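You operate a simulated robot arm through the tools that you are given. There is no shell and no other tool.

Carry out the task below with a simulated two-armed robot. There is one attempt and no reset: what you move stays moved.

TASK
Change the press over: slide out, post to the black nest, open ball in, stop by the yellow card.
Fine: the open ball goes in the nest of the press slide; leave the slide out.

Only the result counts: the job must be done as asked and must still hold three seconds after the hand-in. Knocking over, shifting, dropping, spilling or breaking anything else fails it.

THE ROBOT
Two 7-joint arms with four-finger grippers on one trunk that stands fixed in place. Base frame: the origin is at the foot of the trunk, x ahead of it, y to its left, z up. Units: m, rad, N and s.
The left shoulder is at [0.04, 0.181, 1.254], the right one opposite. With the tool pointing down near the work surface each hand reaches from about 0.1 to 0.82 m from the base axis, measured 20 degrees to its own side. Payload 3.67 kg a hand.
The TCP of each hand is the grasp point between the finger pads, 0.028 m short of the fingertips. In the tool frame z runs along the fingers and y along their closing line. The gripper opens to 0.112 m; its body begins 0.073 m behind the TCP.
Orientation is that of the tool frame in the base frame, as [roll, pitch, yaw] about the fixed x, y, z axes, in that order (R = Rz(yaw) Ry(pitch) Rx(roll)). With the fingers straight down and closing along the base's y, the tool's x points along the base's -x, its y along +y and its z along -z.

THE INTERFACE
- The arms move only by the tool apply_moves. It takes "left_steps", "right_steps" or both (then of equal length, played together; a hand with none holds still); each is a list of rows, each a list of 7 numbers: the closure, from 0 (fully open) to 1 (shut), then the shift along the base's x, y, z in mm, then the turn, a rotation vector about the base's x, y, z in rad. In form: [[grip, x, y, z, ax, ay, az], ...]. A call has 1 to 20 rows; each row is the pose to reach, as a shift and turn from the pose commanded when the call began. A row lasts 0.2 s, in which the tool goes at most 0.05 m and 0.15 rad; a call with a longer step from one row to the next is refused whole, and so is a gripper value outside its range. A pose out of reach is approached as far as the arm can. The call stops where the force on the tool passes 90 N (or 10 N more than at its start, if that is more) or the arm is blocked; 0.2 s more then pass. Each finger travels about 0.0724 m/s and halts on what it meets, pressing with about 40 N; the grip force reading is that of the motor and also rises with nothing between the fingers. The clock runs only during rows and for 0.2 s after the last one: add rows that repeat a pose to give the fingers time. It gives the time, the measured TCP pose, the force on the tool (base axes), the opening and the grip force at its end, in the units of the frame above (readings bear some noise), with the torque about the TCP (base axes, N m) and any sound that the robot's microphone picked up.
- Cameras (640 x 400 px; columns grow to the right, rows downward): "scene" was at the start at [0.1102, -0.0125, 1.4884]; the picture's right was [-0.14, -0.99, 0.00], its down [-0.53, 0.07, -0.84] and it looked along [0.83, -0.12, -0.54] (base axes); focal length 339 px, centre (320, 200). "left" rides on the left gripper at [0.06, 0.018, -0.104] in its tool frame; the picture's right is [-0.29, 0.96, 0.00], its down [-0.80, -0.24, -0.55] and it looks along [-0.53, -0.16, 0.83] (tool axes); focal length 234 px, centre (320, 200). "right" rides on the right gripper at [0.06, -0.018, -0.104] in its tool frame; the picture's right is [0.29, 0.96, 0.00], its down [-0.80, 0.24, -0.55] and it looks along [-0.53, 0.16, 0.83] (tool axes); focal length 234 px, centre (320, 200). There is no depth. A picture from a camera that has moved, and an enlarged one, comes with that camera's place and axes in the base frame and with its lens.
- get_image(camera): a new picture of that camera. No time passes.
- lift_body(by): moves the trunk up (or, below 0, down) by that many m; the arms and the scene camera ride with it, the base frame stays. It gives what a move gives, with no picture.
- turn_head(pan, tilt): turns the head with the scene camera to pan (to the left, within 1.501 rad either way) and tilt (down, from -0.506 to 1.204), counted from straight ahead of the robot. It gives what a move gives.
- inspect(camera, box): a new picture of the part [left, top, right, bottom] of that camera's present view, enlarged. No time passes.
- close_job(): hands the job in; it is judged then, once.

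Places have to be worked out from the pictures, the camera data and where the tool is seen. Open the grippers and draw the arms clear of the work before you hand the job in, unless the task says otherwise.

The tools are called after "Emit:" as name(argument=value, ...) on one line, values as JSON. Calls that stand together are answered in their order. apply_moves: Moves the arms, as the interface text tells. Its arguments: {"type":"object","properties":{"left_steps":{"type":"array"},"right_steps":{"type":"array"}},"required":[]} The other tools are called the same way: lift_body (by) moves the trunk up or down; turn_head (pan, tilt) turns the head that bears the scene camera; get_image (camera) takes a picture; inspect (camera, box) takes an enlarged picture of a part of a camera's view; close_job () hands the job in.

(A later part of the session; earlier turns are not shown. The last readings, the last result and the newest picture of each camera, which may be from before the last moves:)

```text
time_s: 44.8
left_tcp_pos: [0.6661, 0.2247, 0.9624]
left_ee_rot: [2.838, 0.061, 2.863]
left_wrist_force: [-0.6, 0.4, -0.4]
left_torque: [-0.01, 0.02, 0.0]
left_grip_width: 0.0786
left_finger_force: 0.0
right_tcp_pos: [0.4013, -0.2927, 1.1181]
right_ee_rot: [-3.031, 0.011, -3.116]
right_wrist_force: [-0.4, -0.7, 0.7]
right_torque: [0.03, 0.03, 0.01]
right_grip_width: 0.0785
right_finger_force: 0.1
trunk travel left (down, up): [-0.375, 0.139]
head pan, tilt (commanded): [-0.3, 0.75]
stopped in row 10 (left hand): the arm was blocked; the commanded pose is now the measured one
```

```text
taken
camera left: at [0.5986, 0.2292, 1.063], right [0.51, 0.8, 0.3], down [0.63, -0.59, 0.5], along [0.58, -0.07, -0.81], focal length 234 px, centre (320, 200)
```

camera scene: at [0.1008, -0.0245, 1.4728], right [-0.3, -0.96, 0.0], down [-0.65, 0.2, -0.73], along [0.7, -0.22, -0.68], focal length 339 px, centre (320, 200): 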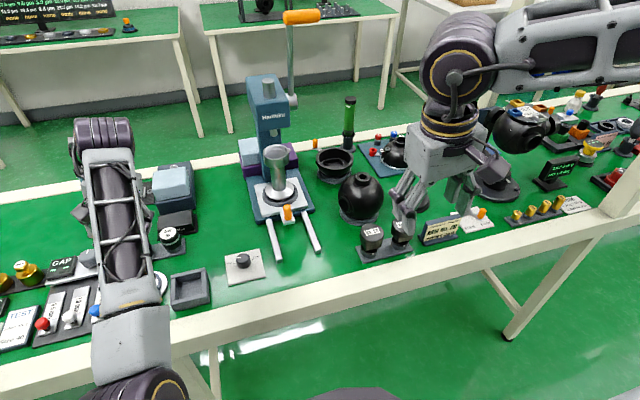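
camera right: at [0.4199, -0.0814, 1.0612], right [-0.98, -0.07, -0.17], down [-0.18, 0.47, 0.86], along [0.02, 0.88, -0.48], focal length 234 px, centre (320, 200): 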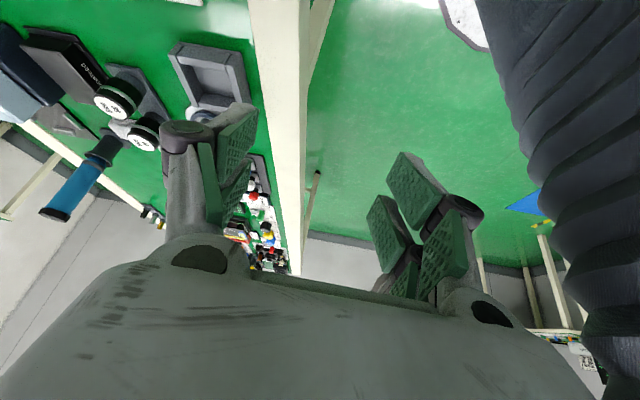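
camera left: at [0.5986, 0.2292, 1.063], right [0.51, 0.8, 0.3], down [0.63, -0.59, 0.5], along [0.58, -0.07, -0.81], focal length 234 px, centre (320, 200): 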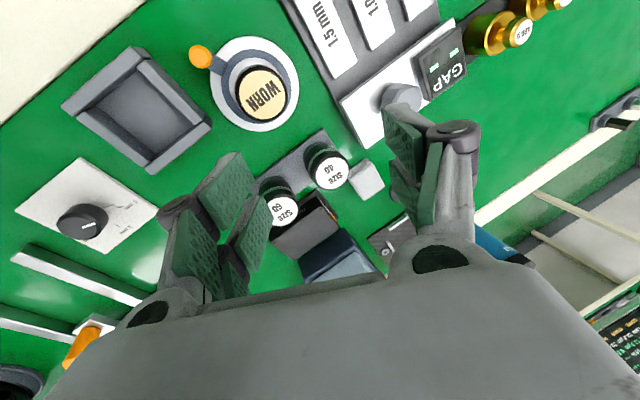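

The left arm reports being blocked though the tool feels no force. I look down at the left elbow to see what it touches.

Emit:
turn_head(pan=0.5, tilt=1.1)

Emit:
get_image(camera="scene")

```text
time_s: 45.9
left_tcp_pos: [0.6659, 0.2248, 0.9609]
left_ee_rot: [2.839, 0.059, 2.86]
left_wrist_force: [0.9, 1.1, -0.8]
left_torque: [0.04, 0.0, -0.01]
left_grip_width: 0.0786
left_finger_force: 0.0
right_tcp_pos: [0.4014, -0.2935, 1.1188]
right_ee_rot: [-3.032, 0.011, -3.114]
right_wrist_force: [-0.1, 0.4, 0.3]
right_torque: [0.03, 0.01, 0.0]
right_grip_width: 0.0783
right_finger_force: 0.0
trunk travel left (down, up): [-0.375, 0.139]
head pan, tilt (commanded): [0.499, 1.1]
```

```text
taken
camera scene: at [0.0773, 0.0299, 1.447], right [0.48, -0.88, 0.0], down [-0.78, -0.43, -0.45], along [0.4, 0.22, -0.89], focal length 339 px, centre (320, 200)
```

scene: 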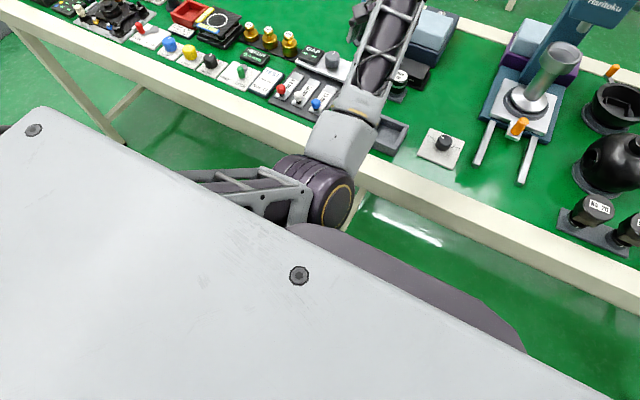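

I see it: the left upper arm lies across the chest plate, so it is blocked by the robot's own body. I turn the left hand far about -z so that the wrist-roll limit forces the elbow outward again, staying high over the bench.

Emit:
apply_moves(left_steps=[[0.3, 0, 5, 6, 0, 0, -0.13], [0.3, 0, 10, 12, 0, 0, -0.26], [0.3, 0, 15, 18, 0, 0, -0.39], [0.3, 0, 20, 24, 0, 0, -0.52], [0.3, 0, 25, 30, 0, 0, -0.65], [0.3, 0, 30, 36, 0, 0, -0.78], [0.3, 0, 35, 42, 0, 0, -0.91], [0.3, 0, 40, 48, 0, 0, -1.04], [0.3, 0, 45, 54, 0, 0, -1.17]])

Emit:
apply_moves(left_steps=[[0.3, 0, 0, 0, 0, 0, -0.12], [0.3, 0, 0, 0, 0, 0, -0.24], [0.3, 0, 0, 0, 0, 0, -0.36], [0.3, 0, 0, 0, 0, 0, -0.48]])

Emit:
get_image(camera="scene")

```text
time_s: 47.9
left_tcp_pos: [0.6662, 0.2645, 1.0155]
left_ee_rot: [2.844, 0.061, 1.686]
left_wrist_force: [0.8, -0.5, -0.6]
left_torque: [-0.01, 0.06, 0.02]
left_grip_width: 0.0786
left_finger_force: 0.1
right_tcp_pos: [0.4016, -0.2931, 1.1183]
right_ee_rot: [-3.03, 0.011, -3.114]
right_wrist_force: [-0.9, 0.0, 0.2]
right_torque: [-0.06, -0.01, -0.01]
right_grip_width: 0.0783
right_finger_force: 0.0
trunk travel left (down, up): [-0.375, 0.139]
head pan, tilt (commanded): [0.499, 1.1]
```

```text
time_s: 48.9
left_tcp_pos: [0.6658, 0.2664, 1.0153]
left_ee_rot: [2.843, 0.061, 1.207]
left_wrist_force: [-1.0, 0.7, -0.9]
left_torque: [0.03, 0.0, 0.02]
left_grip_width: 0.0783
left_finger_force: 0.0
right_tcp_pos: [0.4012, -0.2929, 1.1176]
right_ee_rot: [-3.03, 0.01, -3.113]
right_wrist_force: [0.3, -0.3, 0.2]
right_torque: [-0.01, 0.0, -0.01]
right_grip_width: 0.0786
right_finger_force: 0.1
trunk travel left (down, up): [-0.375, 0.139]
head pan, tilt (commanded): [0.499, 1.1]
```

```text
taken
camera scene: at [0.0772, 0.0306, 1.447], right [0.48, -0.88, 0.0], down [-0.78, -0.43, -0.45], along [0.4, 0.22, -0.89], focal length 339 px, centre (320, 200)
```

scene: 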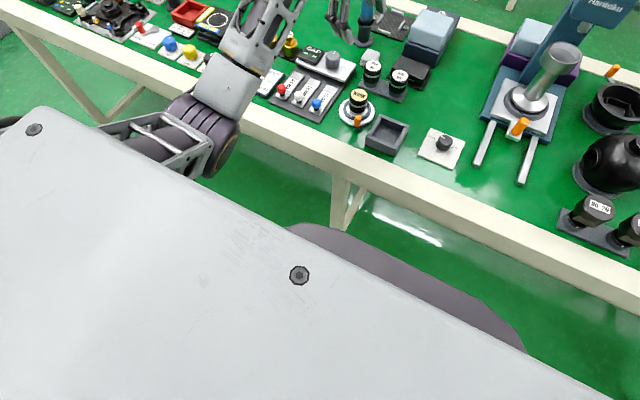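

The elbow swung back out to the left. I straighten the tool's tilt and rise.

Emit:
apply_moves(left_steps=[[0.3, -5, 0, 10, 0.04, 0.064, 0], [0.3, -10, 0, 20, 0.08, 0.127, 0], [0.3, -15, 0, 35, 0.12, 0.19, 0], [0.3, -20, 0, 50, 0.159, 0.254, 0], [0.3, -30, 0, 70, 0.159, 0.254, 0], [0.3, -40, 0, 90, 0.159, 0.254, 0]])

Emit:
get_image(camera="scene")

```text
time_s: 50.3
left_tcp_pos: [0.6243, 0.265, 1.1045]
left_ee_rot: [3.137, 0.001, 1.216]
left_wrist_force: [-0.6, -0.1, -0.7]
left_torque: [0.03, -0.01, -0.01]
left_grip_width: 0.0783
left_finger_force: 0.1
right_tcp_pos: [0.4002, -0.2938, 1.1185]
right_ee_rot: [-3.032, 0.011, -3.114]
right_wrist_force: [-0.2, -0.1, -0.7]
right_torque: [0.0, -0.05, -0.01]
right_grip_width: 0.0784
right_finger_force: 0.1
trunk travel left (down, up): [-0.375, 0.139]
head pan, tilt (commanded): [0.499, 1.1]
```

```text
taken
camera scene: at [0.0765, 0.0298, 1.447], right [0.48, -0.88, 0.0], down [-0.78, -0.43, -0.45], along [0.4, 0.22, -0.89], focal length 339 px, centre (320, 200)
```

scene: 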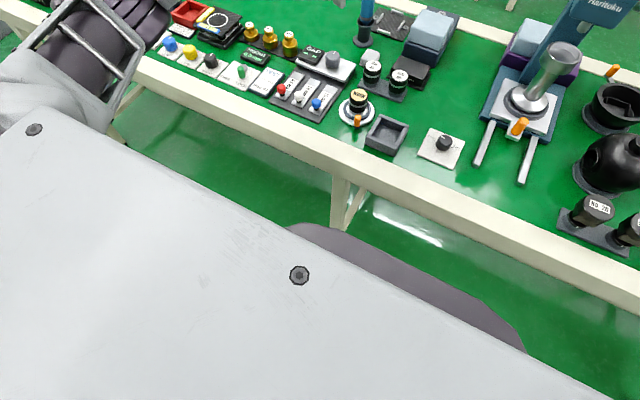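

The left arm is fully recovered with the elbow out. I now bring it back above the dial (z 0.95) with yaw about 2.02, as in the first, good approach.

Emit:
apply_moves(left_steps=[[0.3, 0, -30, -10, 0, 0, 0.1], [0.3, 0, -60, -25, 0, 0, 0.2], [0.3, 0, -90, -40, 0, 0, 0.3], [0.3, 1, -122, -60, 0, 0, 0.4], [0.3, 2, -155, -80, 0, 0, 0.5], [0.3, 3, -190, -105, 0, 0, 0.6], [0.3, 4, -225, -130, 0, 0, 0.7], [0.3, 4, -259, -153, 0, 0, 0.8], [0.3, 4, -259, -153, 0, 0, 0.8]])

Emit:
inspect(camera="left", box=[265, 45, 385, 165])

Emit:
turn_head(pan=-0.3, tilt=0.75)

Emit:
get_image(camera="scene")

```text
time_s: 52.3
left_tcp_pos: [0.6296, 0.0071, 0.9514]
left_ee_rot: [3.137, 0.0, 2.018]
left_wrist_force: [-0.6, 0.0, -0.1]
left_torque: [-0.01, -0.03, -0.03]
left_grip_width: 0.0784
left_finger_force: 0.2
right_tcp_pos: [0.4018, -0.294, 1.1188]
right_ee_rot: [-3.029, 0.012, -3.114]
right_wrist_force: [0.2, 0.7, 0.0]
right_torque: [-0.01, -0.02, -0.01]
right_grip_width: 0.0786
right_finger_force: 0.1
trunk travel left (down, up): [-0.375, 0.139]
head pan, tilt (commanded): [0.499, 1.1]
```

```text
3.33 times, centred on (325, 105) of left
camera zoom: at [0.6193, 0.0685, 1.0568], right [0.99, 0.15, 0.0], down [0.13, -0.82, 0.55], along [0.09, -0.55, -0.83], focal length 781 px, centre (303, 517)
```

zoom: 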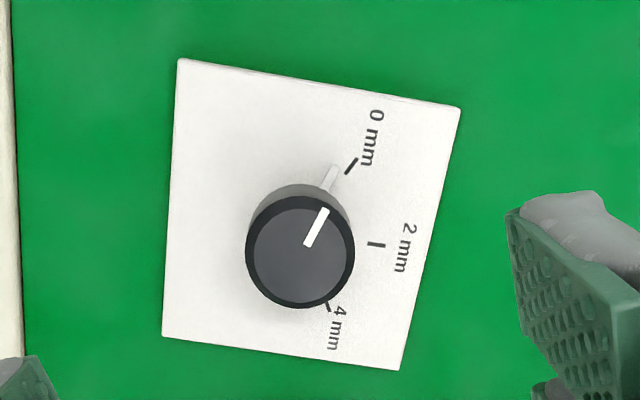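

```text
time_s: 53.4
left_tcp_pos: [0.629, 0.0067, 0.9528]
left_ee_rot: [3.135, -0.001, 2.016]
left_wrist_force: [-0.3, -0.2, 0.8]
left_torque: [0.03, -0.02, 0.02]
left_grip_width: 0.0781
left_finger_force: 0.1
right_tcp_pos: [0.4007, -0.2936, 1.1175]
right_ee_rot: [-3.031, 0.01, -3.114]
right_wrist_force: [0.7, 0.2, 1.0]
right_torque: [-0.01, 0.02, -0.04]
right_grip_width: 0.0786
right_finger_force: 0.0
trunk travel left (down, up): [-0.375, 0.139]
head pan, tilt (commanded): [-0.3, 0.75]
```

```text
taken
camera scene: at [0.1009, -0.0246, 1.4727], right [-0.3, -0.96, 0.0], down [-0.65, 0.2, -0.73], along [0.7, -0.22, -0.68], focal length 339 px, centre (320, 200)
```

scene: 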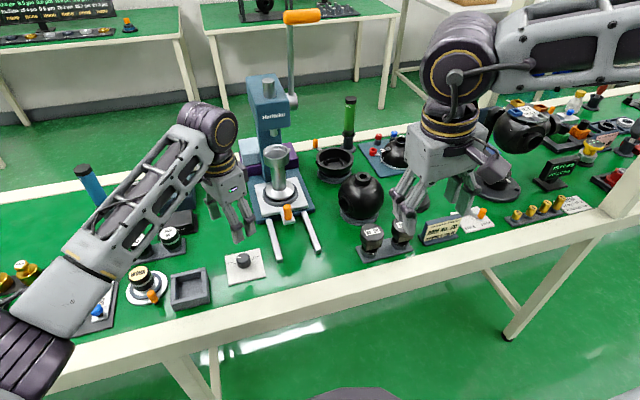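

I can see the knob's skirt pointer about 7-8° past the 0 mm mark (knob centre (0.628, 0.0053)). I descend over the knob and re-grip it.

Emit:
apply_moves(left_steps=[[0.3, -1, -1.5, -20, 0, 0, 0], [0.3, -1, -1.5, -55, 0, 0, 0], [0.3, -1, -1.5, -90, 0, 0, 0], [0.3, -1, -1.5, -112, 0, 0, 0], [0.3, -1, -1.5, -124, 0, 0, 0], [0.3, -1, -1.5, -124, 0, 0, 0]])

Emit:
apply_moves(left_steps=[[0.5, 0, 0, 0, 0, 0, 0], [0.7, 0, 0, 0, 0, 0, 0], [0.9, 0, 0, 0, 0, 0, 0], [0.9, 0, 0, 0, 0, 0, 0]])

Emit:
inspect(camera="left", box=[240, 60, 400, 220])

```text
time_s: 54.8
left_tcp_pos: [0.6285, 0.0054, 0.8285]
left_ee_rot: [3.136, 0.001, 2.016]
left_wrist_force: [0.3, 0.0, 0.5]
left_torque: [-0.01, 0.01, -0.05]
left_grip_width: 0.0782
left_finger_force: 0.1
right_tcp_pos: [0.4003, -0.2943, 1.1179]
right_ee_rot: [-3.031, 0.01, -3.114]
right_wrist_force: [0.3, -0.3, -0.1]
right_torque: [-0.01, 0.03, 0.0]
right_grip_width: 0.0783
right_finger_force: 0.1
trunk travel left (down, up): [-0.375, 0.139]
head pan, tilt (commanded): [-0.3, 0.75]
```

```text
time_s: 55.8
left_tcp_pos: [0.6298, 0.0051, 0.8281]
left_ee_rot: [3.135, 0.001, 2.018]
left_wrist_force: [3.8, 0.2, -0.1]
left_torque: [0.04, -0.18, -0.02]
left_grip_width: 0.0318
left_finger_force: 44.7
right_tcp_pos: [0.4013, -0.294, 1.1176]
right_ee_rot: [-3.033, 0.012, -3.113]
right_wrist_force: [0.5, 1.0, -0.5]
right_torque: [0.01, -0.01, -0.02]
right_grip_width: 0.0785
right_finger_force: 0.1
trunk travel left (down, up): [-0.375, 0.139]
head pan, tilt (commanded): [-0.3, 0.75]
```

```text
2.50 times, centred on (320, 140) of left
camera zoom: at [0.6193, 0.0656, 0.9322], right [0.99, 0.15, 0.01], down [0.12, -0.82, 0.55], along [0.09, -0.55, -0.83], focal length 585 px, centre (320, 350)
```

zoom: 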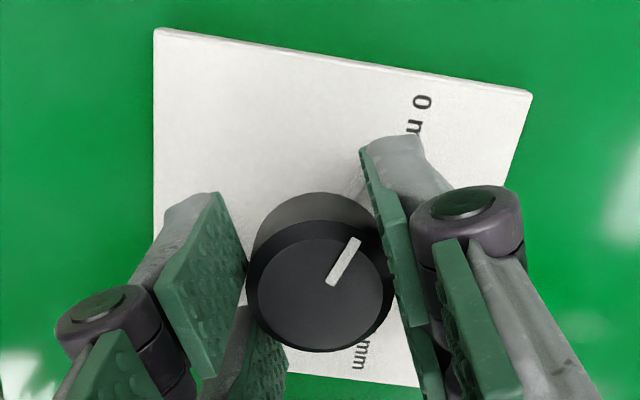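

Gripped with little side load. I turn -0.135 rad, then open slowly and rise straight up.

Emit:
apply_moves(left_steps=[[0.9, 0, 0, 0, 0, 0, -0.07], [0.9, 0, 0, 0, 0, 0, -0.135], [0.9, 0, 0, 0, 0, 0, -0.135], [0.6, 0, 0, 0, 0, 0, -0.135], [0.4, 0, 0, 0, 0, 0, -0.135], [0.3, 0, 0, 0, 0, 0, -0.135], [0.3, 0, 0, 20, 0, 0, -0.135], [0.3, 0, 0, 55, 0, 0, -0.135], [0.3, 0, 0, 90, 0, 0, -0.135], [0.3, 0, 0, 124, 0, 0, -0.135]])

Emit:
inspect(camera="left", box=[265, 45, 385, 165])

```text
time_s: 58.0
left_tcp_pos: [0.6283, 0.004, 0.9542]
left_ee_rot: [3.136, -0.001, 1.881]
left_wrist_force: [-0.4, 0.7, 0.2]
left_torque: [-0.03, 0.01, 0.02]
left_grip_width: 0.0786
left_finger_force: 0.1
right_tcp_pos: [0.4013, -0.294, 1.1168]
right_ee_rot: [-3.03, 0.01, -3.113]
right_wrist_force: [-0.2, 0.4, -0.5]
right_torque: [-0.02, -0.06, 0.0]
right_grip_width: 0.0783
right_finger_force: 0.0
trunk travel left (down, up): [-0.375, 0.139]
head pan, tilt (commanded): [-0.3, 0.75]
```

```text
3.33 times, centred on (325, 105) of left
camera zoom: at [0.6262, 0.0661, 1.0568], right [1.0, 0.02, 0.0], down [0.01, -0.83, 0.55], along [0.01, -0.55, -0.83], focal length 781 px, centre (303, 517)
```

zoom: 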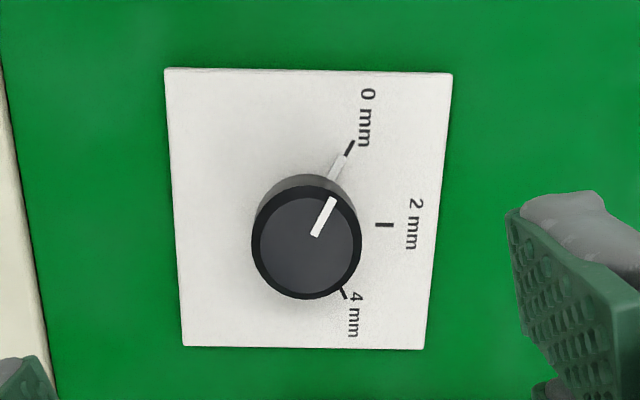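

The skirt pointer now lines up exactly with the 0 mm mark. I withdraw the left hand to the left and up, the way it came, and fix the right tool's small tilt.

Emit:
apply_moves(left_steps=[[0.3, 0, 20, 25, 0, 0, -0.07], [0.3, 0, 50, 50, 0, 0, -0.14], [0.3, 0, 85, 75, 0, 0, -0.21], [0.3, 0, 120, 100, 0, 0, -0.28], [0.3, 0, 155, 120, 0, 0, -0.35], [0.3, -5, 190, 140, 0, 0, -0.42], [0.3, -10, 225, 155, 0, 0, -0.49], [0.3, -20, 260, 165, 0, 0, -0.56]], right_steps=[[0.3, 0, 0, 0, 0.054, 0, -0.014], [0.3, 0, 0, 0, 0.108, 0, -0.027], [0.3, 0, 0, 0, 0.108, 0, -0.027], [0.3, 0, 0, 0, 0.108, 0, -0.027], [0.3, 0, 0, 0, 0.108, 0, -0.027], [0.3, 0, 0, 0, 0.108, 0, -0.027], [0.3, 0, 0, 0, 0.108, 0, -0.027], [0.3, 0, 0, 0, 0.108, 0, -0.027]])

Emit:
get_image(camera="scene")

```text
time_s: 59.8
left_tcp_pos: [0.6067, 0.2666, 1.1179]
left_ee_rot: [3.135, -0.001, 1.321]
left_wrist_force: [0.0, 0.3, -0.4]
left_torque: [-0.01, 0.03, -0.02]
left_grip_width: 0.0785
left_finger_force: 0.1
right_tcp_pos: [0.4006, -0.2927, 1.1191]
right_ee_rot: [-3.138, 0.012, 3.141]
right_wrist_force: [-0.7, 0.4, -0.2]
right_torque: [-0.02, -0.01, 0.03]
right_grip_width: 0.0782
right_finger_force: 0.1
trunk travel left (down, up): [-0.375, 0.139]
head pan, tilt (commanded): [-0.3, 0.75]
```

```text
taken
camera scene: at [0.1, -0.0233, 1.4728], right [-0.3, -0.96, 0.0], down [-0.65, 0.2, -0.73], along [0.7, -0.22, -0.68], focal length 339 px, centre (320, 200)
```

scene: 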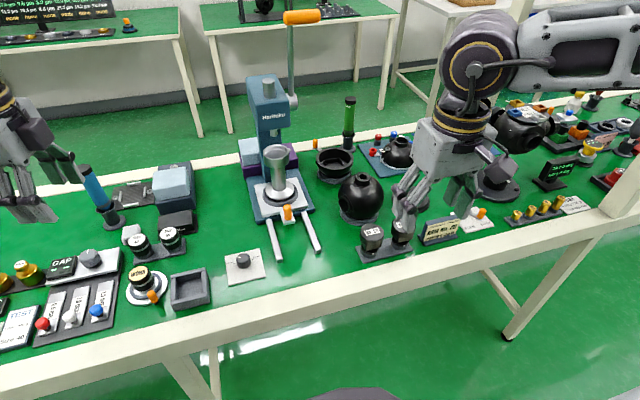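

Both arms are tidy. Now I bring the right hand, tilted 0.3 rad so that it leans toward the robot, to a point above and before the orange slide knob.

Emit:
apply_moves(right_steps=[[0.4, 33, 17, -5, 0, -0.03, 0], [0.4, 66, 34, -10, 0, -0.066, 0], [0.4, 99, 51, -20, 0, -0.1, 0], [0.4, 132, 68, -33, 0, -0.133, 0], [0.4, 165, 85, -46, 0, -0.166, 0], [0.4, 198, 102, -60, 0, -0.2, 0], [0.4, 231, 119, -75, 0, -0.233, 0], [0.4, 264, 136, -95, 0, -0.266, 0], [0.4, 297, 155, -115, 0, -0.3, 0]])

Emit:
get_image(camera="right")

Emit:
get_image(camera="scene")

```text
time_s: 61.8
left_tcp_pos: [0.6072, 0.2645, 1.1179]
left_ee_rot: [3.136, 0.002, 1.32]
left_wrist_force: [1.0, -0.1, 0.3]
left_torque: [0.01, 0.0, -0.02]
left_grip_width: 0.0783
left_finger_force: 0.1
right_tcp_pos: [0.6708, -0.1654, 1.0171]
right_ee_rot: [-3.14, 0.316, -3.142]
right_wrist_force: [-0.3, 0.2, -0.1]
right_torque: [0.03, 0.01, -0.02]
right_grip_width: 0.0671
right_finger_force: 0.0
right hand out of reach, approached as far as the arm can: row 9
trunk travel left (down, up): [-0.375, 0.139]
head pan, tilt (commanded): [-0.3, 0.75]
```

```text
taken
camera right: at [0.5823, -0.182, 1.0983], right [-0.27, 0.96, -0.09], down [0.59, 0.24, 0.77], along [0.76, 0.16, -0.63], focal length 234 px, centre (320, 200)
```

right: 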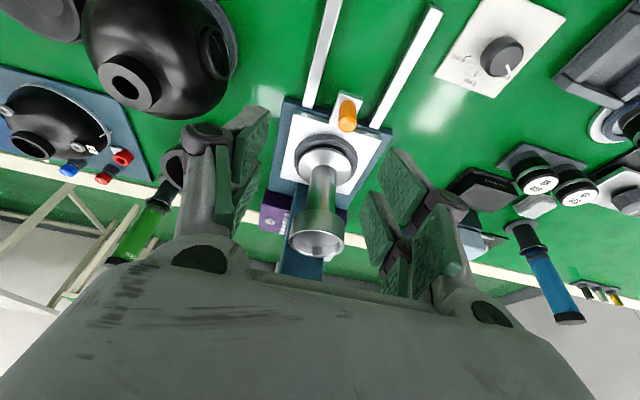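

```text
taken
camera scene: at [0.1, -0.0251, 1.4728], right [-0.3, -0.96, 0.0], down [-0.65, 0.2, -0.73], along [0.7, -0.22, -0.68], focal length 339 px, centre (320, 200)
```

scene: 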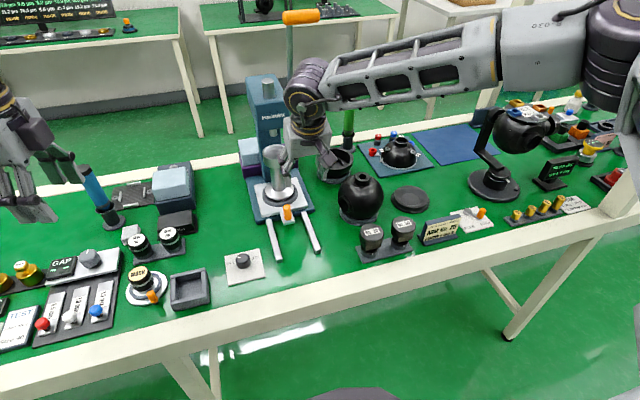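

The right elbow sits too high and out for this reach. By the mirror of the earlier trick, turning the right hand far about -z should swing its elbow down; I do this at a free spot at (0.58, -0.30, 1.12).

Emit:
apply_moves(right_steps=[[0.4, -18, -25, 20, 0, 0.08, 0], [0.4, -36, -55, 40, 0, 0.16, 0], [0.4, -54, -85, 60, 0, 0.24, 0], [0.4, -72, -115, 80, 0, 0.316, 0], [0.4, -90, -135, 100, 0, 0.316, 0]])

Emit:
apply_moves(right_steps=[[0.4, 0, 0, 0, 0, 0, -0.14], [0.4, 0, 0, 0, 0, 0, -0.28], [0.4, 0, 0, 0, 0, 0, -0.42], [0.4, 0, 0, 0, 0, 0, -0.56], [0.4, 0, 0, 0, 0, 0, -0.7], [0.4, 0, 0, 0, 0, 0, -0.84], [0.4, 0, 0, 0, 0, 0, -0.98], [0.4, 0, 0, 0, 0, 0, -1.12], [0.4, 0, 0, 0, 0, 0, -1.26]])

Emit:
turn_head(pan=-0.8, tilt=0.6)

Emit:
get_image(camera="scene")

```text
time_s: 63.0
left_tcp_pos: [0.608, 0.2641, 1.119]
left_ee_rot: [3.134, -0.001, 1.321]
left_wrist_force: [-0.9, -0.4, 0.4]
left_torque: [0.03, -0.05, 0.02]
left_grip_width: 0.0784
left_finger_force: 0.1
right_tcp_pos: [0.5786, -0.3001, 1.1178]
right_ee_rot: [-3.14, -0.004, -3.14]
right_wrist_force: [-0.6, -0.3, -1.0]
right_torque: [0.04, -0.06, -0.01]
right_grip_width: 0.067
right_finger_force: 0.1
trunk travel left (down, up): [-0.375, 0.139]
head pan, tilt (commanded): [-0.3, 0.75]
```

```text
time_s: 65.0
left_tcp_pos: [0.6083, 0.2637, 1.1162]
left_ee_rot: [3.136, 0.0, 1.322]
left_wrist_force: [-0.1, 0.0, 0.1]
left_torque: [-0.01, 0.0, -0.04]
left_grip_width: 0.0784
left_finger_force: 0.1
right_tcp_pos: [0.5804, -0.2997, 1.1154]
right_ee_rot: [-3.138, -0.004, 1.881]
right_wrist_force: [-0.2, 0.3, 0.9]
right_torque: [0.01, 0.05, -0.04]
right_grip_width: 0.0669
right_finger_force: 0.0
trunk travel left (down, up): [-0.375, 0.139]
head pan, tilt (commanded): [-0.3, 0.75]
```

```text
time_s: 66.0
left_tcp_pos: [0.6087, 0.265, 1.1168]
left_ee_rot: [3.136, 0.001, 1.321]
left_wrist_force: [1.3, -0.1, 1.1]
left_torque: [0.01, -0.02, -0.02]
left_grip_width: 0.0783
left_finger_force: 0.1
right_tcp_pos: [0.5809, -0.3006, 1.1161]
right_ee_rot: [-3.139, -0.004, 1.884]
right_wrist_force: [-0.1, -0.4, 0.1]
right_torque: [-0.01, 0.0, -0.01]
right_grip_width: 0.0671
right_finger_force: 0.1
trunk travel left (down, up): [-0.375, 0.139]
head pan, tilt (commanded): [-0.799, 0.6]
```

```text
taken
camera scene: at [0.0835, -0.0635, 1.4856], right [-0.72, -0.7, 0.0], down [-0.39, 0.41, -0.82], along [0.58, -0.59, -0.57], focal length 339 px, centre (320, 200)
```

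scene: 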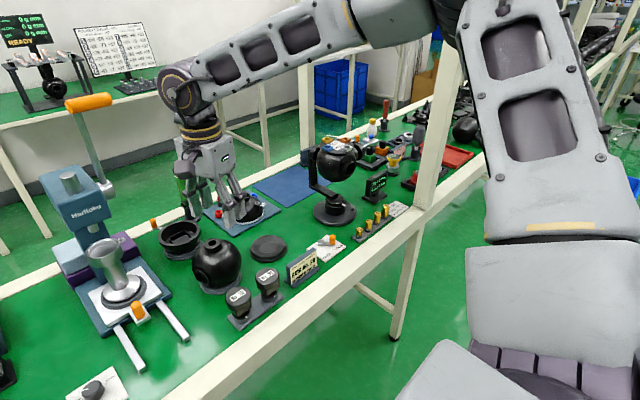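

The elbow is still high; I continue turning about -z to force it down, holding the hand position.

Emit:
apply_moves(right_steps=[[0.4, 0, 0, 0, 0, 0, -0.14], [0.4, 0, 0, 0, 0, 0, -0.28], [0.4, 0, 0, 0, 0, 0, -0.42], [0.4, 0, 0, 0, 0, 0, -0.56]])

Emit:
get_image(camera="scene")

```text
time_s: 67.0
left_tcp_pos: [0.6073, 0.2636, 1.1179]
left_ee_rot: [3.136, -0.001, 1.322]
left_wrist_force: [-0.2, 1.2, 0.3]
left_torque: [-0.03, -0.02, 0.04]
left_grip_width: 0.0785
left_finger_force: 0.1
right_tcp_pos: [0.582, -0.3004, 1.1158]
right_ee_rot: [-3.138, -0.006, 1.32]
right_wrist_force: [0.2, -0.4, -1.6]
right_torque: [0.0, -0.02, -0.02]
right_grip_width: 0.0672
right_finger_force: 0.0
trunk travel left (down, up): [-0.375, 0.139]
head pan, tilt (commanded): [-0.799, 0.6]
```

```text
taken
camera scene: at [0.0834, -0.0636, 1.4856], right [-0.72, -0.7, 0.0], down [-0.39, 0.41, -0.82], along [0.57, -0.59, -0.57], focal length 339 px, centre (320, 200)
```

scene: 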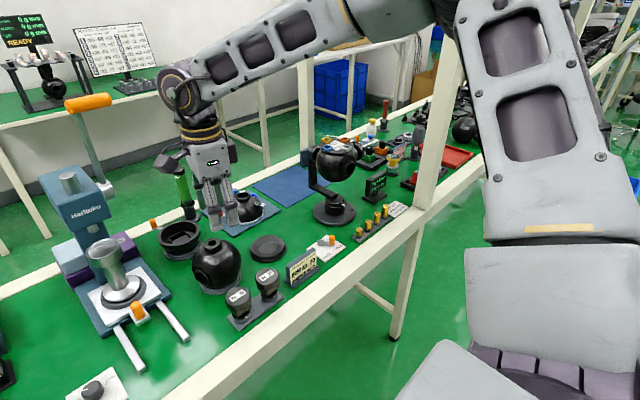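

The wrist roll has more range than thought, so I turn it back and instead try the approach with the arm more extended (hand further out), which should bring the elbow down into line.

Emit:
apply_moves(right_steps=[[0.4, 10, 0, 0, 0, 0, 0.14], [0.4, 20, 0, 0, 0, 0, 0.28], [0.4, 30, 0, 0, 0, 0, 0.42], [0.4, 40, 0, 0, 0, 0, 0.56], [0.4, 50, 0, 0, 0, 0, 0.7], [0.4, 60, 0, 0, 0, 0, 0.84], [0.4, 70, 0, 0, 0, 0, 0.98], [0.4, 80, 0, 0, 0, 0, 1.12], [0.4, 90, 0, -10, 0, 0, 1.26], [0.4, 100, 0, -20, 0, 0, 1.4], [0.4, 110, 0, -30, 0, 0, 1.54], [0.4, 120, 0, -40, 0, 0, 1.68], [0.4, 130, 0, -50, 0, 0, 1.82]])

Emit:
get_image(camera="scene")

Emit:
get_image(camera="right")

```text
time_s: 69.8
left_tcp_pos: [0.6084, 0.2636, 1.1179]
left_ee_rot: [3.136, 0.0, 1.323]
left_wrist_force: [0.5, -0.5, 0.3]
left_torque: [0.01, -0.02, 0.01]
left_grip_width: 0.0785
left_finger_force: 0.0
right_tcp_pos: [0.7035, -0.3034, 1.0689]
right_ee_rot: [-3.139, -0.003, -3.141]
right_wrist_force: [-0.5, 0.8, 0.1]
right_torque: [0.0, -0.03, -0.01]
right_grip_width: 0.0674
right_finger_force: 0.0
right hand out of reach, approached as far as the arm can: row 13
trunk travel left (down, up): [-0.375, 0.139]
head pan, tilt (commanded): [-0.799, 0.6]
```

```text
taken
camera scene: at [0.0834, -0.0638, 1.4856], right [-0.72, -0.7, 0.0], down [-0.39, 0.41, -0.82], along [0.57, -0.59, -0.57], focal length 339 px, centre (320, 200)
```

scene: 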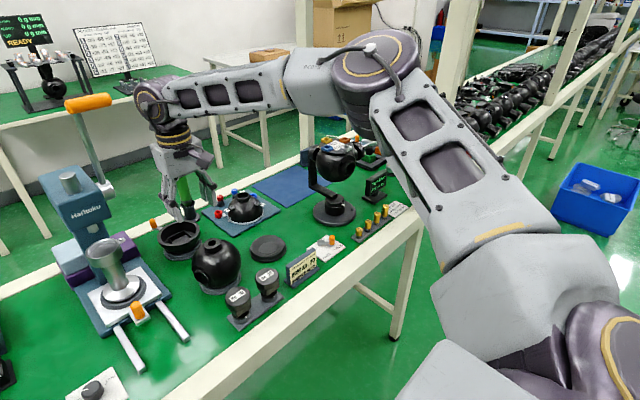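

```text
taken
camera right: at [0.6449, -0.3193, 1.1724], right [-0.29, 0.96, 0.0], down [0.8, 0.24, 0.55], along [0.53, 0.16, -0.83], focal length 234 px, centre (320, 200)
```

right: 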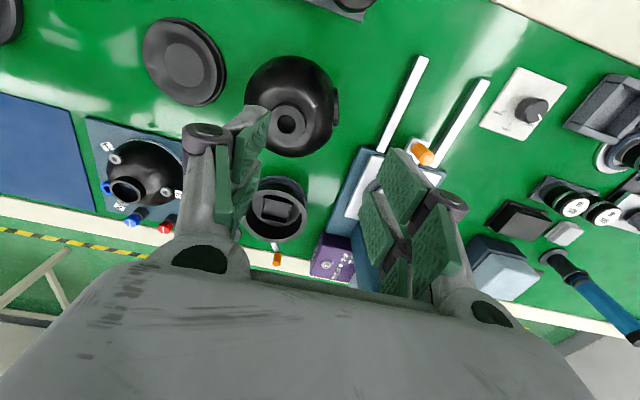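

The right arm hits a limit with its elbow high and out. I bring the hand lower at a free spot (0.60, -0.20, 0.94), which should draw the elbow down.

Emit:
apply_moves(right_steps=[[0.6, -25, 20, 10, 0, 0, 0], [0.6, -50, 45, 10, 0, 0, 0], [0.6, -75, 70, 0, 0, 0, 0], [0.6, -95, 90, -20, 0, 0, 0], [0.6, -105, 100, -50, 0, 0, 0], [0.6, -105, 100, -85, 0, 0, 0], [0.6, -105, 100, -125, 0, 0, 0]])

Emit:
get_image(camera="scene")

```text
time_s: 71.4
left_tcp_pos: [0.6088, 0.2645, 1.1163]
left_ee_rot: [3.139, 0.0, 1.321]
left_wrist_force: [0.2, -0.1, 1.1]
left_torque: [0.02, 0.02, 0.06]
left_grip_width: 0.0787
left_finger_force: 0.0
right_tcp_pos: [0.6008, -0.2037, 0.9426]
right_ee_rot: [-3.14, -0.004, 3.141]
right_wrist_force: [-1.0, 0.0, -0.1]
right_torque: [-0.01, 0.02, -0.02]
right_grip_width: 0.0445
right_finger_force: 0.1
trunk travel left (down, up): [-0.375, 0.139]
head pan, tilt (commanded): [-0.799, 0.6]
```

```text
taken
camera scene: at [0.0844, -0.064, 1.4855], right [-0.72, -0.7, 0.0], down [-0.39, 0.41, -0.82], along [0.57, -0.59, -0.57], focal length 339 px, centre (320, 200)
```

scene: 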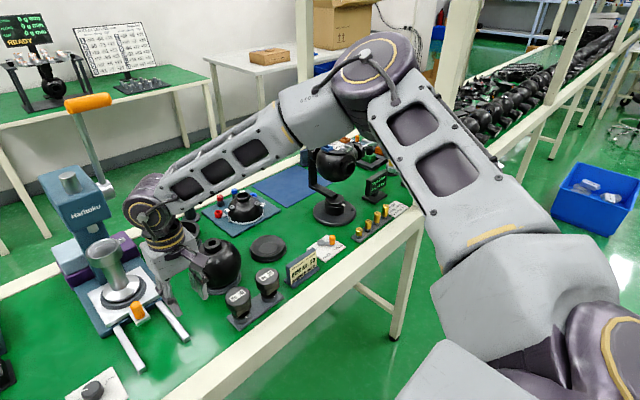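

It reached that exactly. From this lower pose I test moving straight ahead (+x) between the press and the ball.

Emit:
apply_moves(right_steps=[[0.6, 25, 0, 0, 0, 0, 0], [0.6, 50, 0, 0, 0, 0, 0], [0.6, 75, 0, 0, 0, 0, 0], [0.6, 90, 0, 0, 0, 0, 0]])

Emit:
get_image(camera="scene")

```text
time_s: 72.4
left_tcp_pos: [0.6072, 0.2644, 1.1172]
left_ee_rot: [3.136, 0.002, 1.321]
left_wrist_force: [0.1, 0.1, -0.1]
left_torque: [0.03, -0.01, 0.01]
left_grip_width: 0.0784
left_finger_force: 0.0
right_tcp_pos: [0.6337, -0.2303, 0.9668]
right_ee_rot: [-3.141, -0.003, -3.141]
right_wrist_force: [0.2, -0.7, -0.4]
right_torque: [0.04, -0.01, 0.0]
right_grip_width: 0.0449
right_finger_force: 0.1
right hand out of reach, approached as far as the arm can: row 1, 2, 3, 4
trunk travel left (down, up): [-0.375, 0.139]
head pan, tilt (commanded): [-0.799, 0.6]
```

```text
taken
camera scene: at [0.0837, -0.0636, 1.4856], right [-0.72, -0.7, 0.0], down [-0.39, 0.41, -0.82], along [0.57, -0.59, -0.57], focal length 339 px, centre (320, 200)
```

scene: 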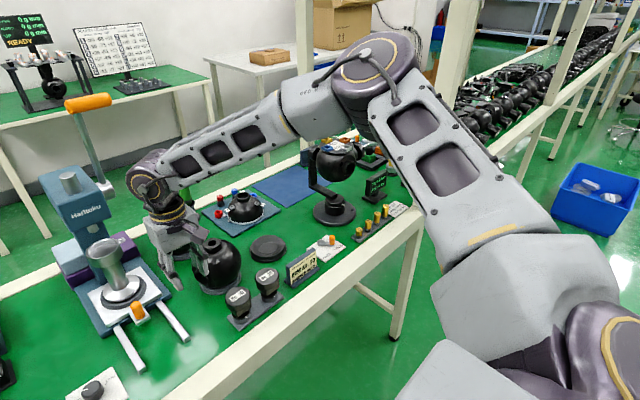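

The readings suggest the upper arm's roll is at its limit because the elbow stays high. I will draw the hand back in front of the bench, lower it there (forcing the shoulder down), then come up and forward again with a lower elbow.

Emit:
apply_moves(right_steps=[[0.6, -25, -5, 25, 0, 0, 0], [0.6, -60, -15, 50, 0, 0, 0], [0.6, -95, -25, 70, 0, 0, 0], [0.6, -130, -35, 80, 0, 0, 0], [0.6, -165, -45, 80, 0, 0, 0], [0.6, -200, -55, 80, 0, 0, 0], [0.6, -235, -65, 80, 0, 0, 0], [0.6, -265, -75, 80, 0, 0, 0]])

Emit:
apply_moves(right_steps=[[0.6, 0, 0, -35, 0, 0, 0], [0.6, 0, 0, -70, 0, 0, 0], [0.6, 0, 0, -105, 0, 0, 0], [0.6, 0, 0, -140, 0, 0, 0], [0.6, 0, 0, -175, 0, 0, 0], [0.6, 0, 0, -210, 0, 0, 0], [0.6, 0, 0, -240, 0, 0, 0]])

Emit:
get_image(camera="scene")

```text
time_s: 74.2
left_tcp_pos: [0.6074, 0.2647, 1.1186]
left_ee_rot: [3.137, -0.001, 1.321]
left_wrist_force: [-1.5, -0.1, -0.2]
left_torque: [0.01, -0.03, 0.01]
left_grip_width: 0.0782
left_finger_force: 0.1
right_tcp_pos: [0.3662, -0.3048, 1.0481]
right_ee_rot: [-3.141, -0.005, -3.14]
right_wrist_force: [-0.8, -0.2, -0.1]
right_torque: [0.03, -0.02, 0.01]
right_grip_width: 0.0447
right_finger_force: 0.0
trunk travel left (down, up): [-0.375, 0.139]
head pan, tilt (commanded): [-0.799, 0.6]
```

```text
time_s: 75.8
left_tcp_pos: [0.6087, 0.2639, 1.117]
left_ee_rot: [3.137, 0.0, 1.321]
left_wrist_force: [0.1, 0.3, 0.2]
left_torque: [0.0, 0.03, 0.01]
left_grip_width: 0.0782
left_finger_force: 0.1
right_tcp_pos: [0.3695, -0.3059, 0.8064]
right_ee_rot: [-3.14, -0.003, 3.141]
right_wrist_force: [0.7, 0.4, 0.1]
right_torque: [0.01, 0.03, 0.02]
right_grip_width: 0.0447
right_finger_force: 0.0
trunk travel left (down, up): [-0.375, 0.139]
head pan, tilt (commanded): [-0.799, 0.6]
```

```text
taken
camera scene: at [0.0842, -0.0637, 1.4855], right [-0.72, -0.7, 0.0], down [-0.39, 0.41, -0.82], along [0.57, -0.59, -0.57], focal length 339 px, centre (320, 200)
```

scene: 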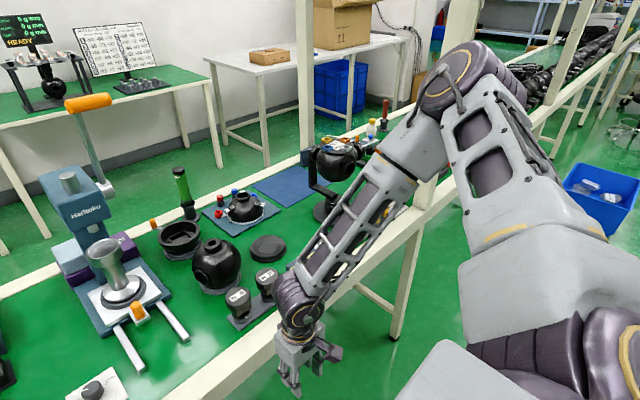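

The elbow is still high. I lower the hand further in front of the bench and to the right so that the arm hangs straighter and the elbow must drop; I check the view after.

Emit:
apply_moves(right_steps=[[0.6, -5, -20, -20, 0, 0, 0], [0.6, -10, -40, -45, 0, 0, 0], [0.6, -15, -60, -70, 0, 0, 0], [0.6, -20, -80, -95, 0, 0, 0], [0.6, -25, -95, -125, 0, 0, 0], [0.6, -30, -110, -155, 0, 0, 0]])

Emit:
turn_head(pan=-1.0, tilt=0.8)

Emit:
get_image(camera="scene")

```text
time_s: 77.2
left_tcp_pos: [0.6092, 0.2647, 1.117]
left_ee_rot: [3.137, 0.0, 1.32]
left_wrist_force: [0.6, 0.5, 0.4]
left_torque: [-0.03, 0.04, -0.01]
left_grip_width: 0.0781
left_finger_force: 0.1
right_tcp_pos: [0.3388, -0.4005, 0.7213]
right_ee_rot: [-3.14, -0.005, 3.141]
right_wrist_force: [0.1, 0.9, 0.2]
right_torque: [0.0, 0.01, 0.03]
right_grip_width: 0.0445
right_finger_force: 0.1
right hand out of reach, approached as far as the arm can: row 4, 5, 6
trunk travel left (down, up): [-0.375, 0.139]
head pan, tilt (commanded): [-0.799, 0.6]
```

```text
time_s: 77.9
left_tcp_pos: [0.6067, 0.2651, 1.1175]
left_ee_rot: [3.136, -0.001, 1.322]
left_wrist_force: [-0.7, 0.7, -0.2]
left_torque: [-0.04, 0.01, 0.0]
left_grip_width: 0.0783
left_finger_force: 0.0
right_tcp_pos: [0.3381, -0.3999, 0.7213]
right_ee_rot: [-3.139, -0.007, -3.141]
right_wrist_force: [-0.7, -0.3, -0.7]
right_torque: [0.0, 0.01, 0.01]
right_grip_width: 0.0447
right_finger_force: 0.1
trunk travel left (down, up): [-0.375, 0.139]
head pan, tilt (commanded): [-1.0, 0.799]
```

```text
taken
camera scene: at [0.0656, -0.0679, 1.4688], right [-0.84, -0.54, 0.0], down [-0.39, 0.6, -0.7], along [0.38, -0.59, -0.72], focal length 339 px, centre (320, 200)
```

scene: 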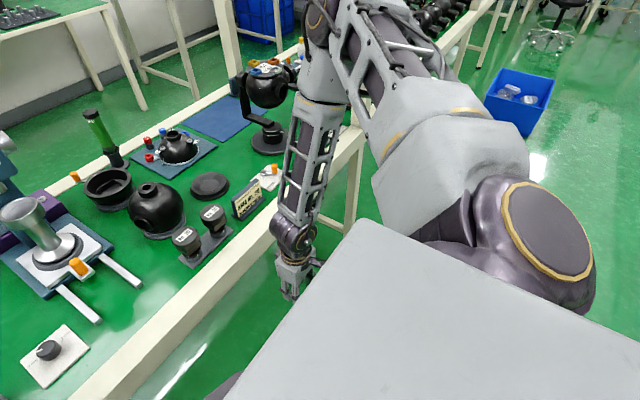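

Working through the shoulder geometry: the right upper arm is in the over-raised branch of its shoulder joint (elbow above the shoulder), which blocks it from coming inward. I take the hand back to the robot's right side so that the elbow can drop through the horizontal, beginning by raising and retreating.

Emit:
apply_moves(right_steps=[[0.6, 0, -5, 40, 0, 0, 0], [0.6, 0, -10, 85, 0, 0, 0], [0.6, 0, -15, 130, 0, 0, 0], [0.6, -5, -20, 175, 0, 0, 0], [0.6, -10, -30, 220, 0, 0, 0], [0.6, -15, -40, 265, 0, 0, 0], [0.6, -25, -50, 310, 0, 0, 0], [0.6, -40, -65, 350, 0, 0, 0], [0.6, -60, -85, 380, 0, 0, 0], [0.6, -85, -105, 390, 0, 0, 0]])

Emit:
turn_head(pan=-1.3, tilt=0.6)

Emit:
get_image(camera="scene")

```text
time_s: 80.1
left_tcp_pos: [0.6081, 0.2629, 1.1174]
left_ee_rot: [3.136, -0.003, 1.321]
left_wrist_force: [-0.1, 0.1, 0.2]
left_torque: [0.03, 0.05, -0.01]
left_grip_width: 0.0787
left_finger_force: 0.1
right_tcp_pos: [0.2393, -0.5079, 1.0906]
right_ee_rot: [3.141, -0.101, -3.139]
right_wrist_force: [0.6, 0.1, 3.2]
right_torque: [0.0, 0.04, -0.01]
right_grip_width: 0.045
right_finger_force: 0.1
trunk travel left (down, up): [-0.375, 0.139]
head pan, tilt (commanded): [-1.0, 0.799]
```

```text
time_s: 80.9
left_tcp_pos: [0.609, 0.2655, 1.1177]
left_ee_rot: [3.137, -0.001, 1.321]
left_wrist_force: [-0.2, 0.3, -0.1]
left_torque: [-0.02, -0.01, 0.01]
left_grip_width: 0.0783
left_finger_force: 0.1
right_tcp_pos: [0.2395, -0.5052, 1.0903]
right_ee_rot: [-3.138, -0.106, -3.141]
right_wrist_force: [0.4, 0.7, -0.3]
right_torque: [-0.03, -0.01, -0.01]
right_grip_width: 0.0447
right_finger_force: 0.0
trunk travel left (down, up): [-0.375, 0.139]
head pan, tilt (commanded): [-1.3, 0.6]
```

```text
taken
camera scene: at [0.0455, -0.0851, 1.4856], right [-0.96, -0.27, 0.0], down [-0.15, 0.54, -0.82], along [0.22, -0.79, -0.57], focal length 339 px, centre (320, 200)
```

scene: 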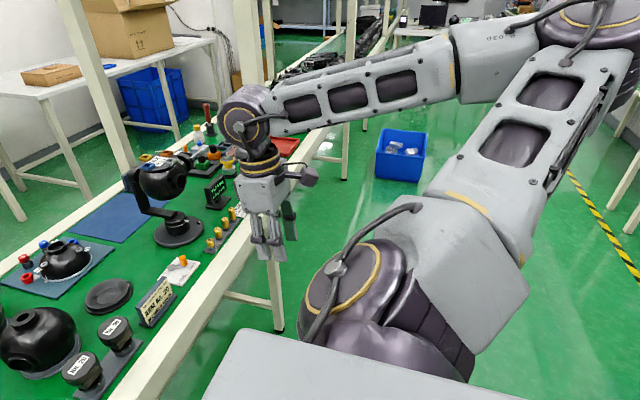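

The elbow is behind and above the shoulder now. I lower the hand here, in the free space in front of the bench, and watch whether the elbow drops through the horizontal.

Emit:
apply_moves(right_steps=[[0.6, 0, -10, -40, 0, 0, 0], [0.6, 0, -20, -80, 0, 0, 0], [0.6, 0, -30, -120, 0, 0, 0], [0.6, 0, -40, -160, 0, 0, 0], [0.6, 0, -50, -200, 0, 0, 0], [0.6, 0, -60, -240, 0, 0, 0]])

Emit:
get_image(camera="scene")

```text
time_s: 82.3
left_tcp_pos: [0.6097, 0.2631, 1.1178]
left_ee_rot: [3.139, -0.003, 1.32]
left_wrist_force: [0.3, -1.0, -0.3]
left_torque: [0.04, 0.04, -0.01]
left_grip_width: 0.0783
left_finger_force: 0.1
right_tcp_pos: [0.2542, -0.5672, 0.8702]
right_ee_rot: [-3.14, -0.005, 3.142]
right_wrist_force: [-0.3, 0.7, -0.9]
right_torque: [0.03, 0.02, 0.0]
right_grip_width: 0.0449
right_finger_force: 0.1
trunk travel left (down, up): [-0.375, 0.139]
head pan, tilt (commanded): [-1.3, 0.6]
```

```text
taken
camera scene: at [0.0462, -0.0867, 1.4855], right [-0.96, -0.27, 0.0], down [-0.15, 0.55, -0.82], along [0.22, -0.79, -0.57], focal length 339 px, centre (320, 200)
```

scene: 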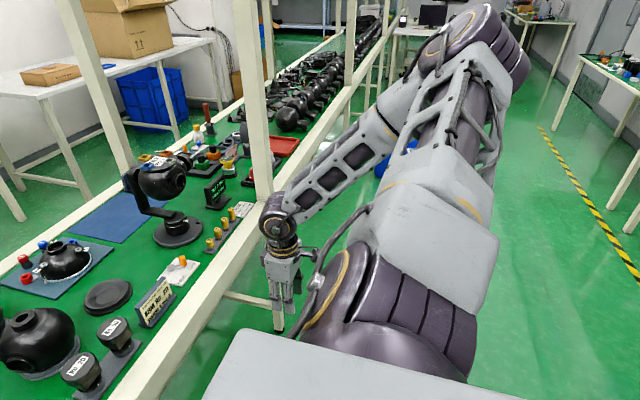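

The upper arm is now nearly sideways and dropping as planned. I continue down and slightly outward.

Emit:
apply_moves(right_steps=[[0.6, -5, -10, -40, 0, 0, 0], [0.6, -10, -20, -80, 0, 0, 0], [0.6, -15, -30, -120, 0, 0, 0], [0.6, -20, -40, -160, 0, 0, 0], [0.6, -25, -50, -200, 0, 0, 0], [0.6, -30, -60, -240, 0, 0, 0]])

Emit:
get_image(camera="scene")

```text
time_s: 83.7
left_tcp_pos: [0.6078, 0.2645, 1.1177]
left_ee_rot: [3.135, -0.001, 1.321]
left_wrist_force: [-0.7, 0.5, 0.6]
left_torque: [0.0, 0.0, 0.03]
left_grip_width: 0.0784
left_finger_force: 0.1
right_tcp_pos: [0.2248, -0.6212, 0.6392]
right_ee_rot: [-3.137, 0.001, 3.134]
right_wrist_force: [0.5, 0.2, 0.4]
right_torque: [0.04, 0.08, -0.01]
right_grip_width: 0.0446
right_finger_force: 0.1
right hand out of reach, approached as far as the arm can: row 6
trunk travel left (down, up): [-0.375, 0.139]
head pan, tilt (commanded): [-1.3, 0.6]
```

```text
taken
camera scene: at [0.0453, -0.0861, 1.4856], right [-0.96, -0.27, 0.0], down [-0.15, 0.54, -0.82], along [0.22, -0.79, -0.57], focal length 339 px, centre (320, 200)
```

scene: 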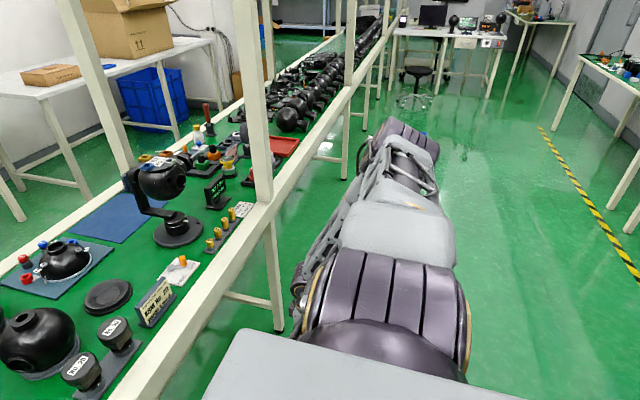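

The elbow is now level with the shoulder. I look down to check free space before lowering it further.

Emit:
turn_head(pan=-1.3, tilt=1.15)

Emit:
get_image(camera="scene")

Emit:
get_image(camera="right")

```text
time_s: 84.7
left_tcp_pos: [0.6086, 0.264, 1.1171]
left_ee_rot: [3.135, 0.0, 1.321]
left_wrist_force: [-0.3, -0.4, -0.1]
left_torque: [-0.01, 0.04, 0.01]
left_grip_width: 0.0781
left_finger_force: 0.1
right_tcp_pos: [0.2225, -0.6212, 0.6391]
right_ee_rot: [-3.138, -0.002, 3.132]
right_wrist_force: [-0.5, 0.2, 0.2]
right_torque: [-0.01, -0.02, 0.01]
right_grip_width: 0.0446
right_finger_force: 0.0
trunk travel left (down, up): [-0.375, 0.139]
head pan, tilt (commanded): [-1.3, 1.15]
```

```text
taken
camera scene: at [0.0377, -0.0579, 1.4439], right [-0.96, -0.27, 0.0], down [-0.24, 0.88, -0.41], along [0.11, -0.39, -0.91], focal length 339 px, centre (320, 200)
```

scene: 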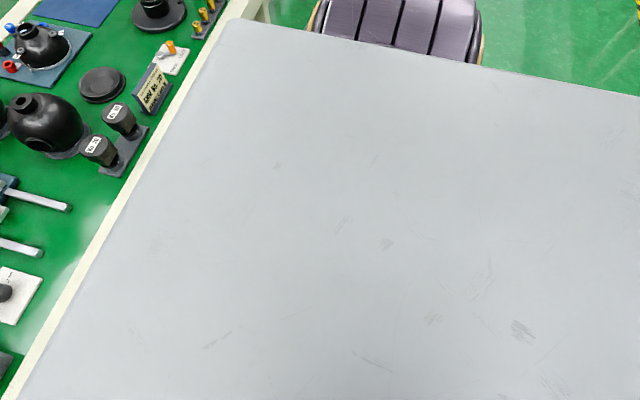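

```text
taken
camera right: at [0.1641, -0.6366, 0.7444], right [-0.28, 0.96, 0.0], down [0.8, 0.24, 0.55], along [0.53, 0.15, -0.83], focal length 234 px, centre (320, 200)
```

right: 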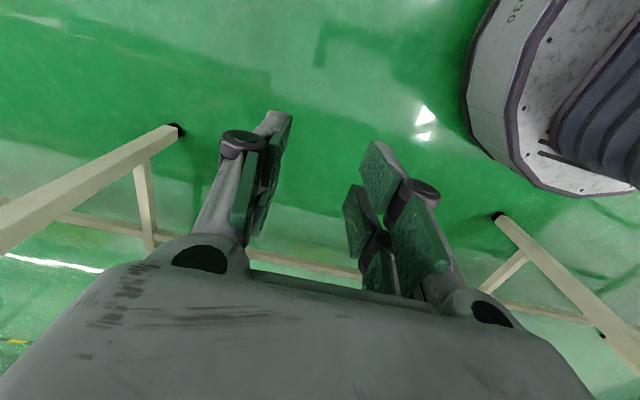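

The space around the hand is free (only floor and bench legs far below). I pull the hand inward a little and low so that the elbow falls below the shoulder.

Emit:
apply_moves(right_steps=[[0.6, 0, 20, -8, 0, 0, 0], [0.6, 0, 40, -15, 0, 0, 0], [0.6, 0, 60, -22, 0, 0, 0], [0.6, 0, 80, -30, 0, 0, 0], [0.6, 5, 100, -30, 0, 0, 0]])

Emit:
turn_head(pan=-1.3, tilt=0.75)

Emit:
get_image(camera="scene")

```text
time_s: 85.9
left_tcp_pos: [0.6087, 0.2647, 1.1186]
left_ee_rot: [3.136, -0.002, 1.322]
left_wrist_force: [0.6, 1.3, 0.3]
left_torque: [0.01, 0.04, 0.01]
left_grip_width: 0.0782
left_finger_force: 0.1
right_tcp_pos: [0.2288, -0.5213, 0.6093]
right_ee_rot: [-3.137, -0.004, -3.141]
right_wrist_force: [-0.1, -0.7, 0.1]
right_torque: [0.01, -0.05, 0.04]
right_grip_width: 0.0447
right_finger_force: 0.1
trunk travel left (down, up): [-0.375, 0.139]
head pan, tilt (commanded): [-1.3, 1.15]
```

```text
time_s: 86.7
left_tcp_pos: [0.6082, 0.2644, 1.1164]
left_ee_rot: [3.136, -0.001, 1.321]
left_wrist_force: [1.2, 0.0, -0.1]
left_torque: [-0.01, 0.0, 0.01]
left_grip_width: 0.0783
left_finger_force: 0.1
right_tcp_pos: [0.2293, -0.5208, 0.609]
right_ee_rot: [-3.139, -0.005, -3.141]
right_wrist_force: [0.1, -0.3, 0.9]
right_torque: [0.01, -0.02, 0.0]
right_grip_width: 0.0449
right_finger_force: 0.0
trunk travel left (down, up): [-0.375, 0.139]
head pan, tilt (commanded): [-1.3, 0.75]
```

```text
taken
camera scene: at [0.0438, -0.0801, 1.4727], right [-0.96, -0.27, 0.0], down [-0.18, 0.66, -0.73], along [0.19, -0.7, -0.68], focal length 339 px, centre (320, 200)
```

scene: 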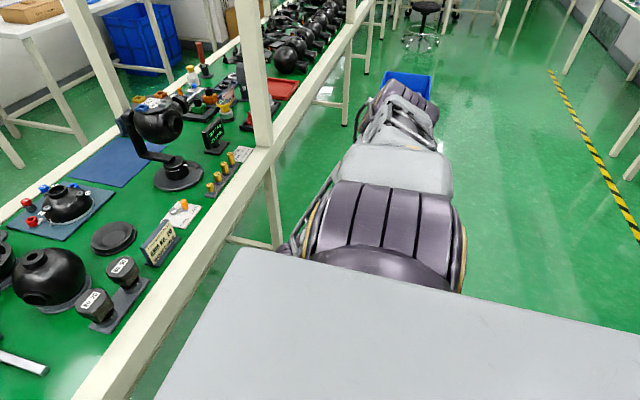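

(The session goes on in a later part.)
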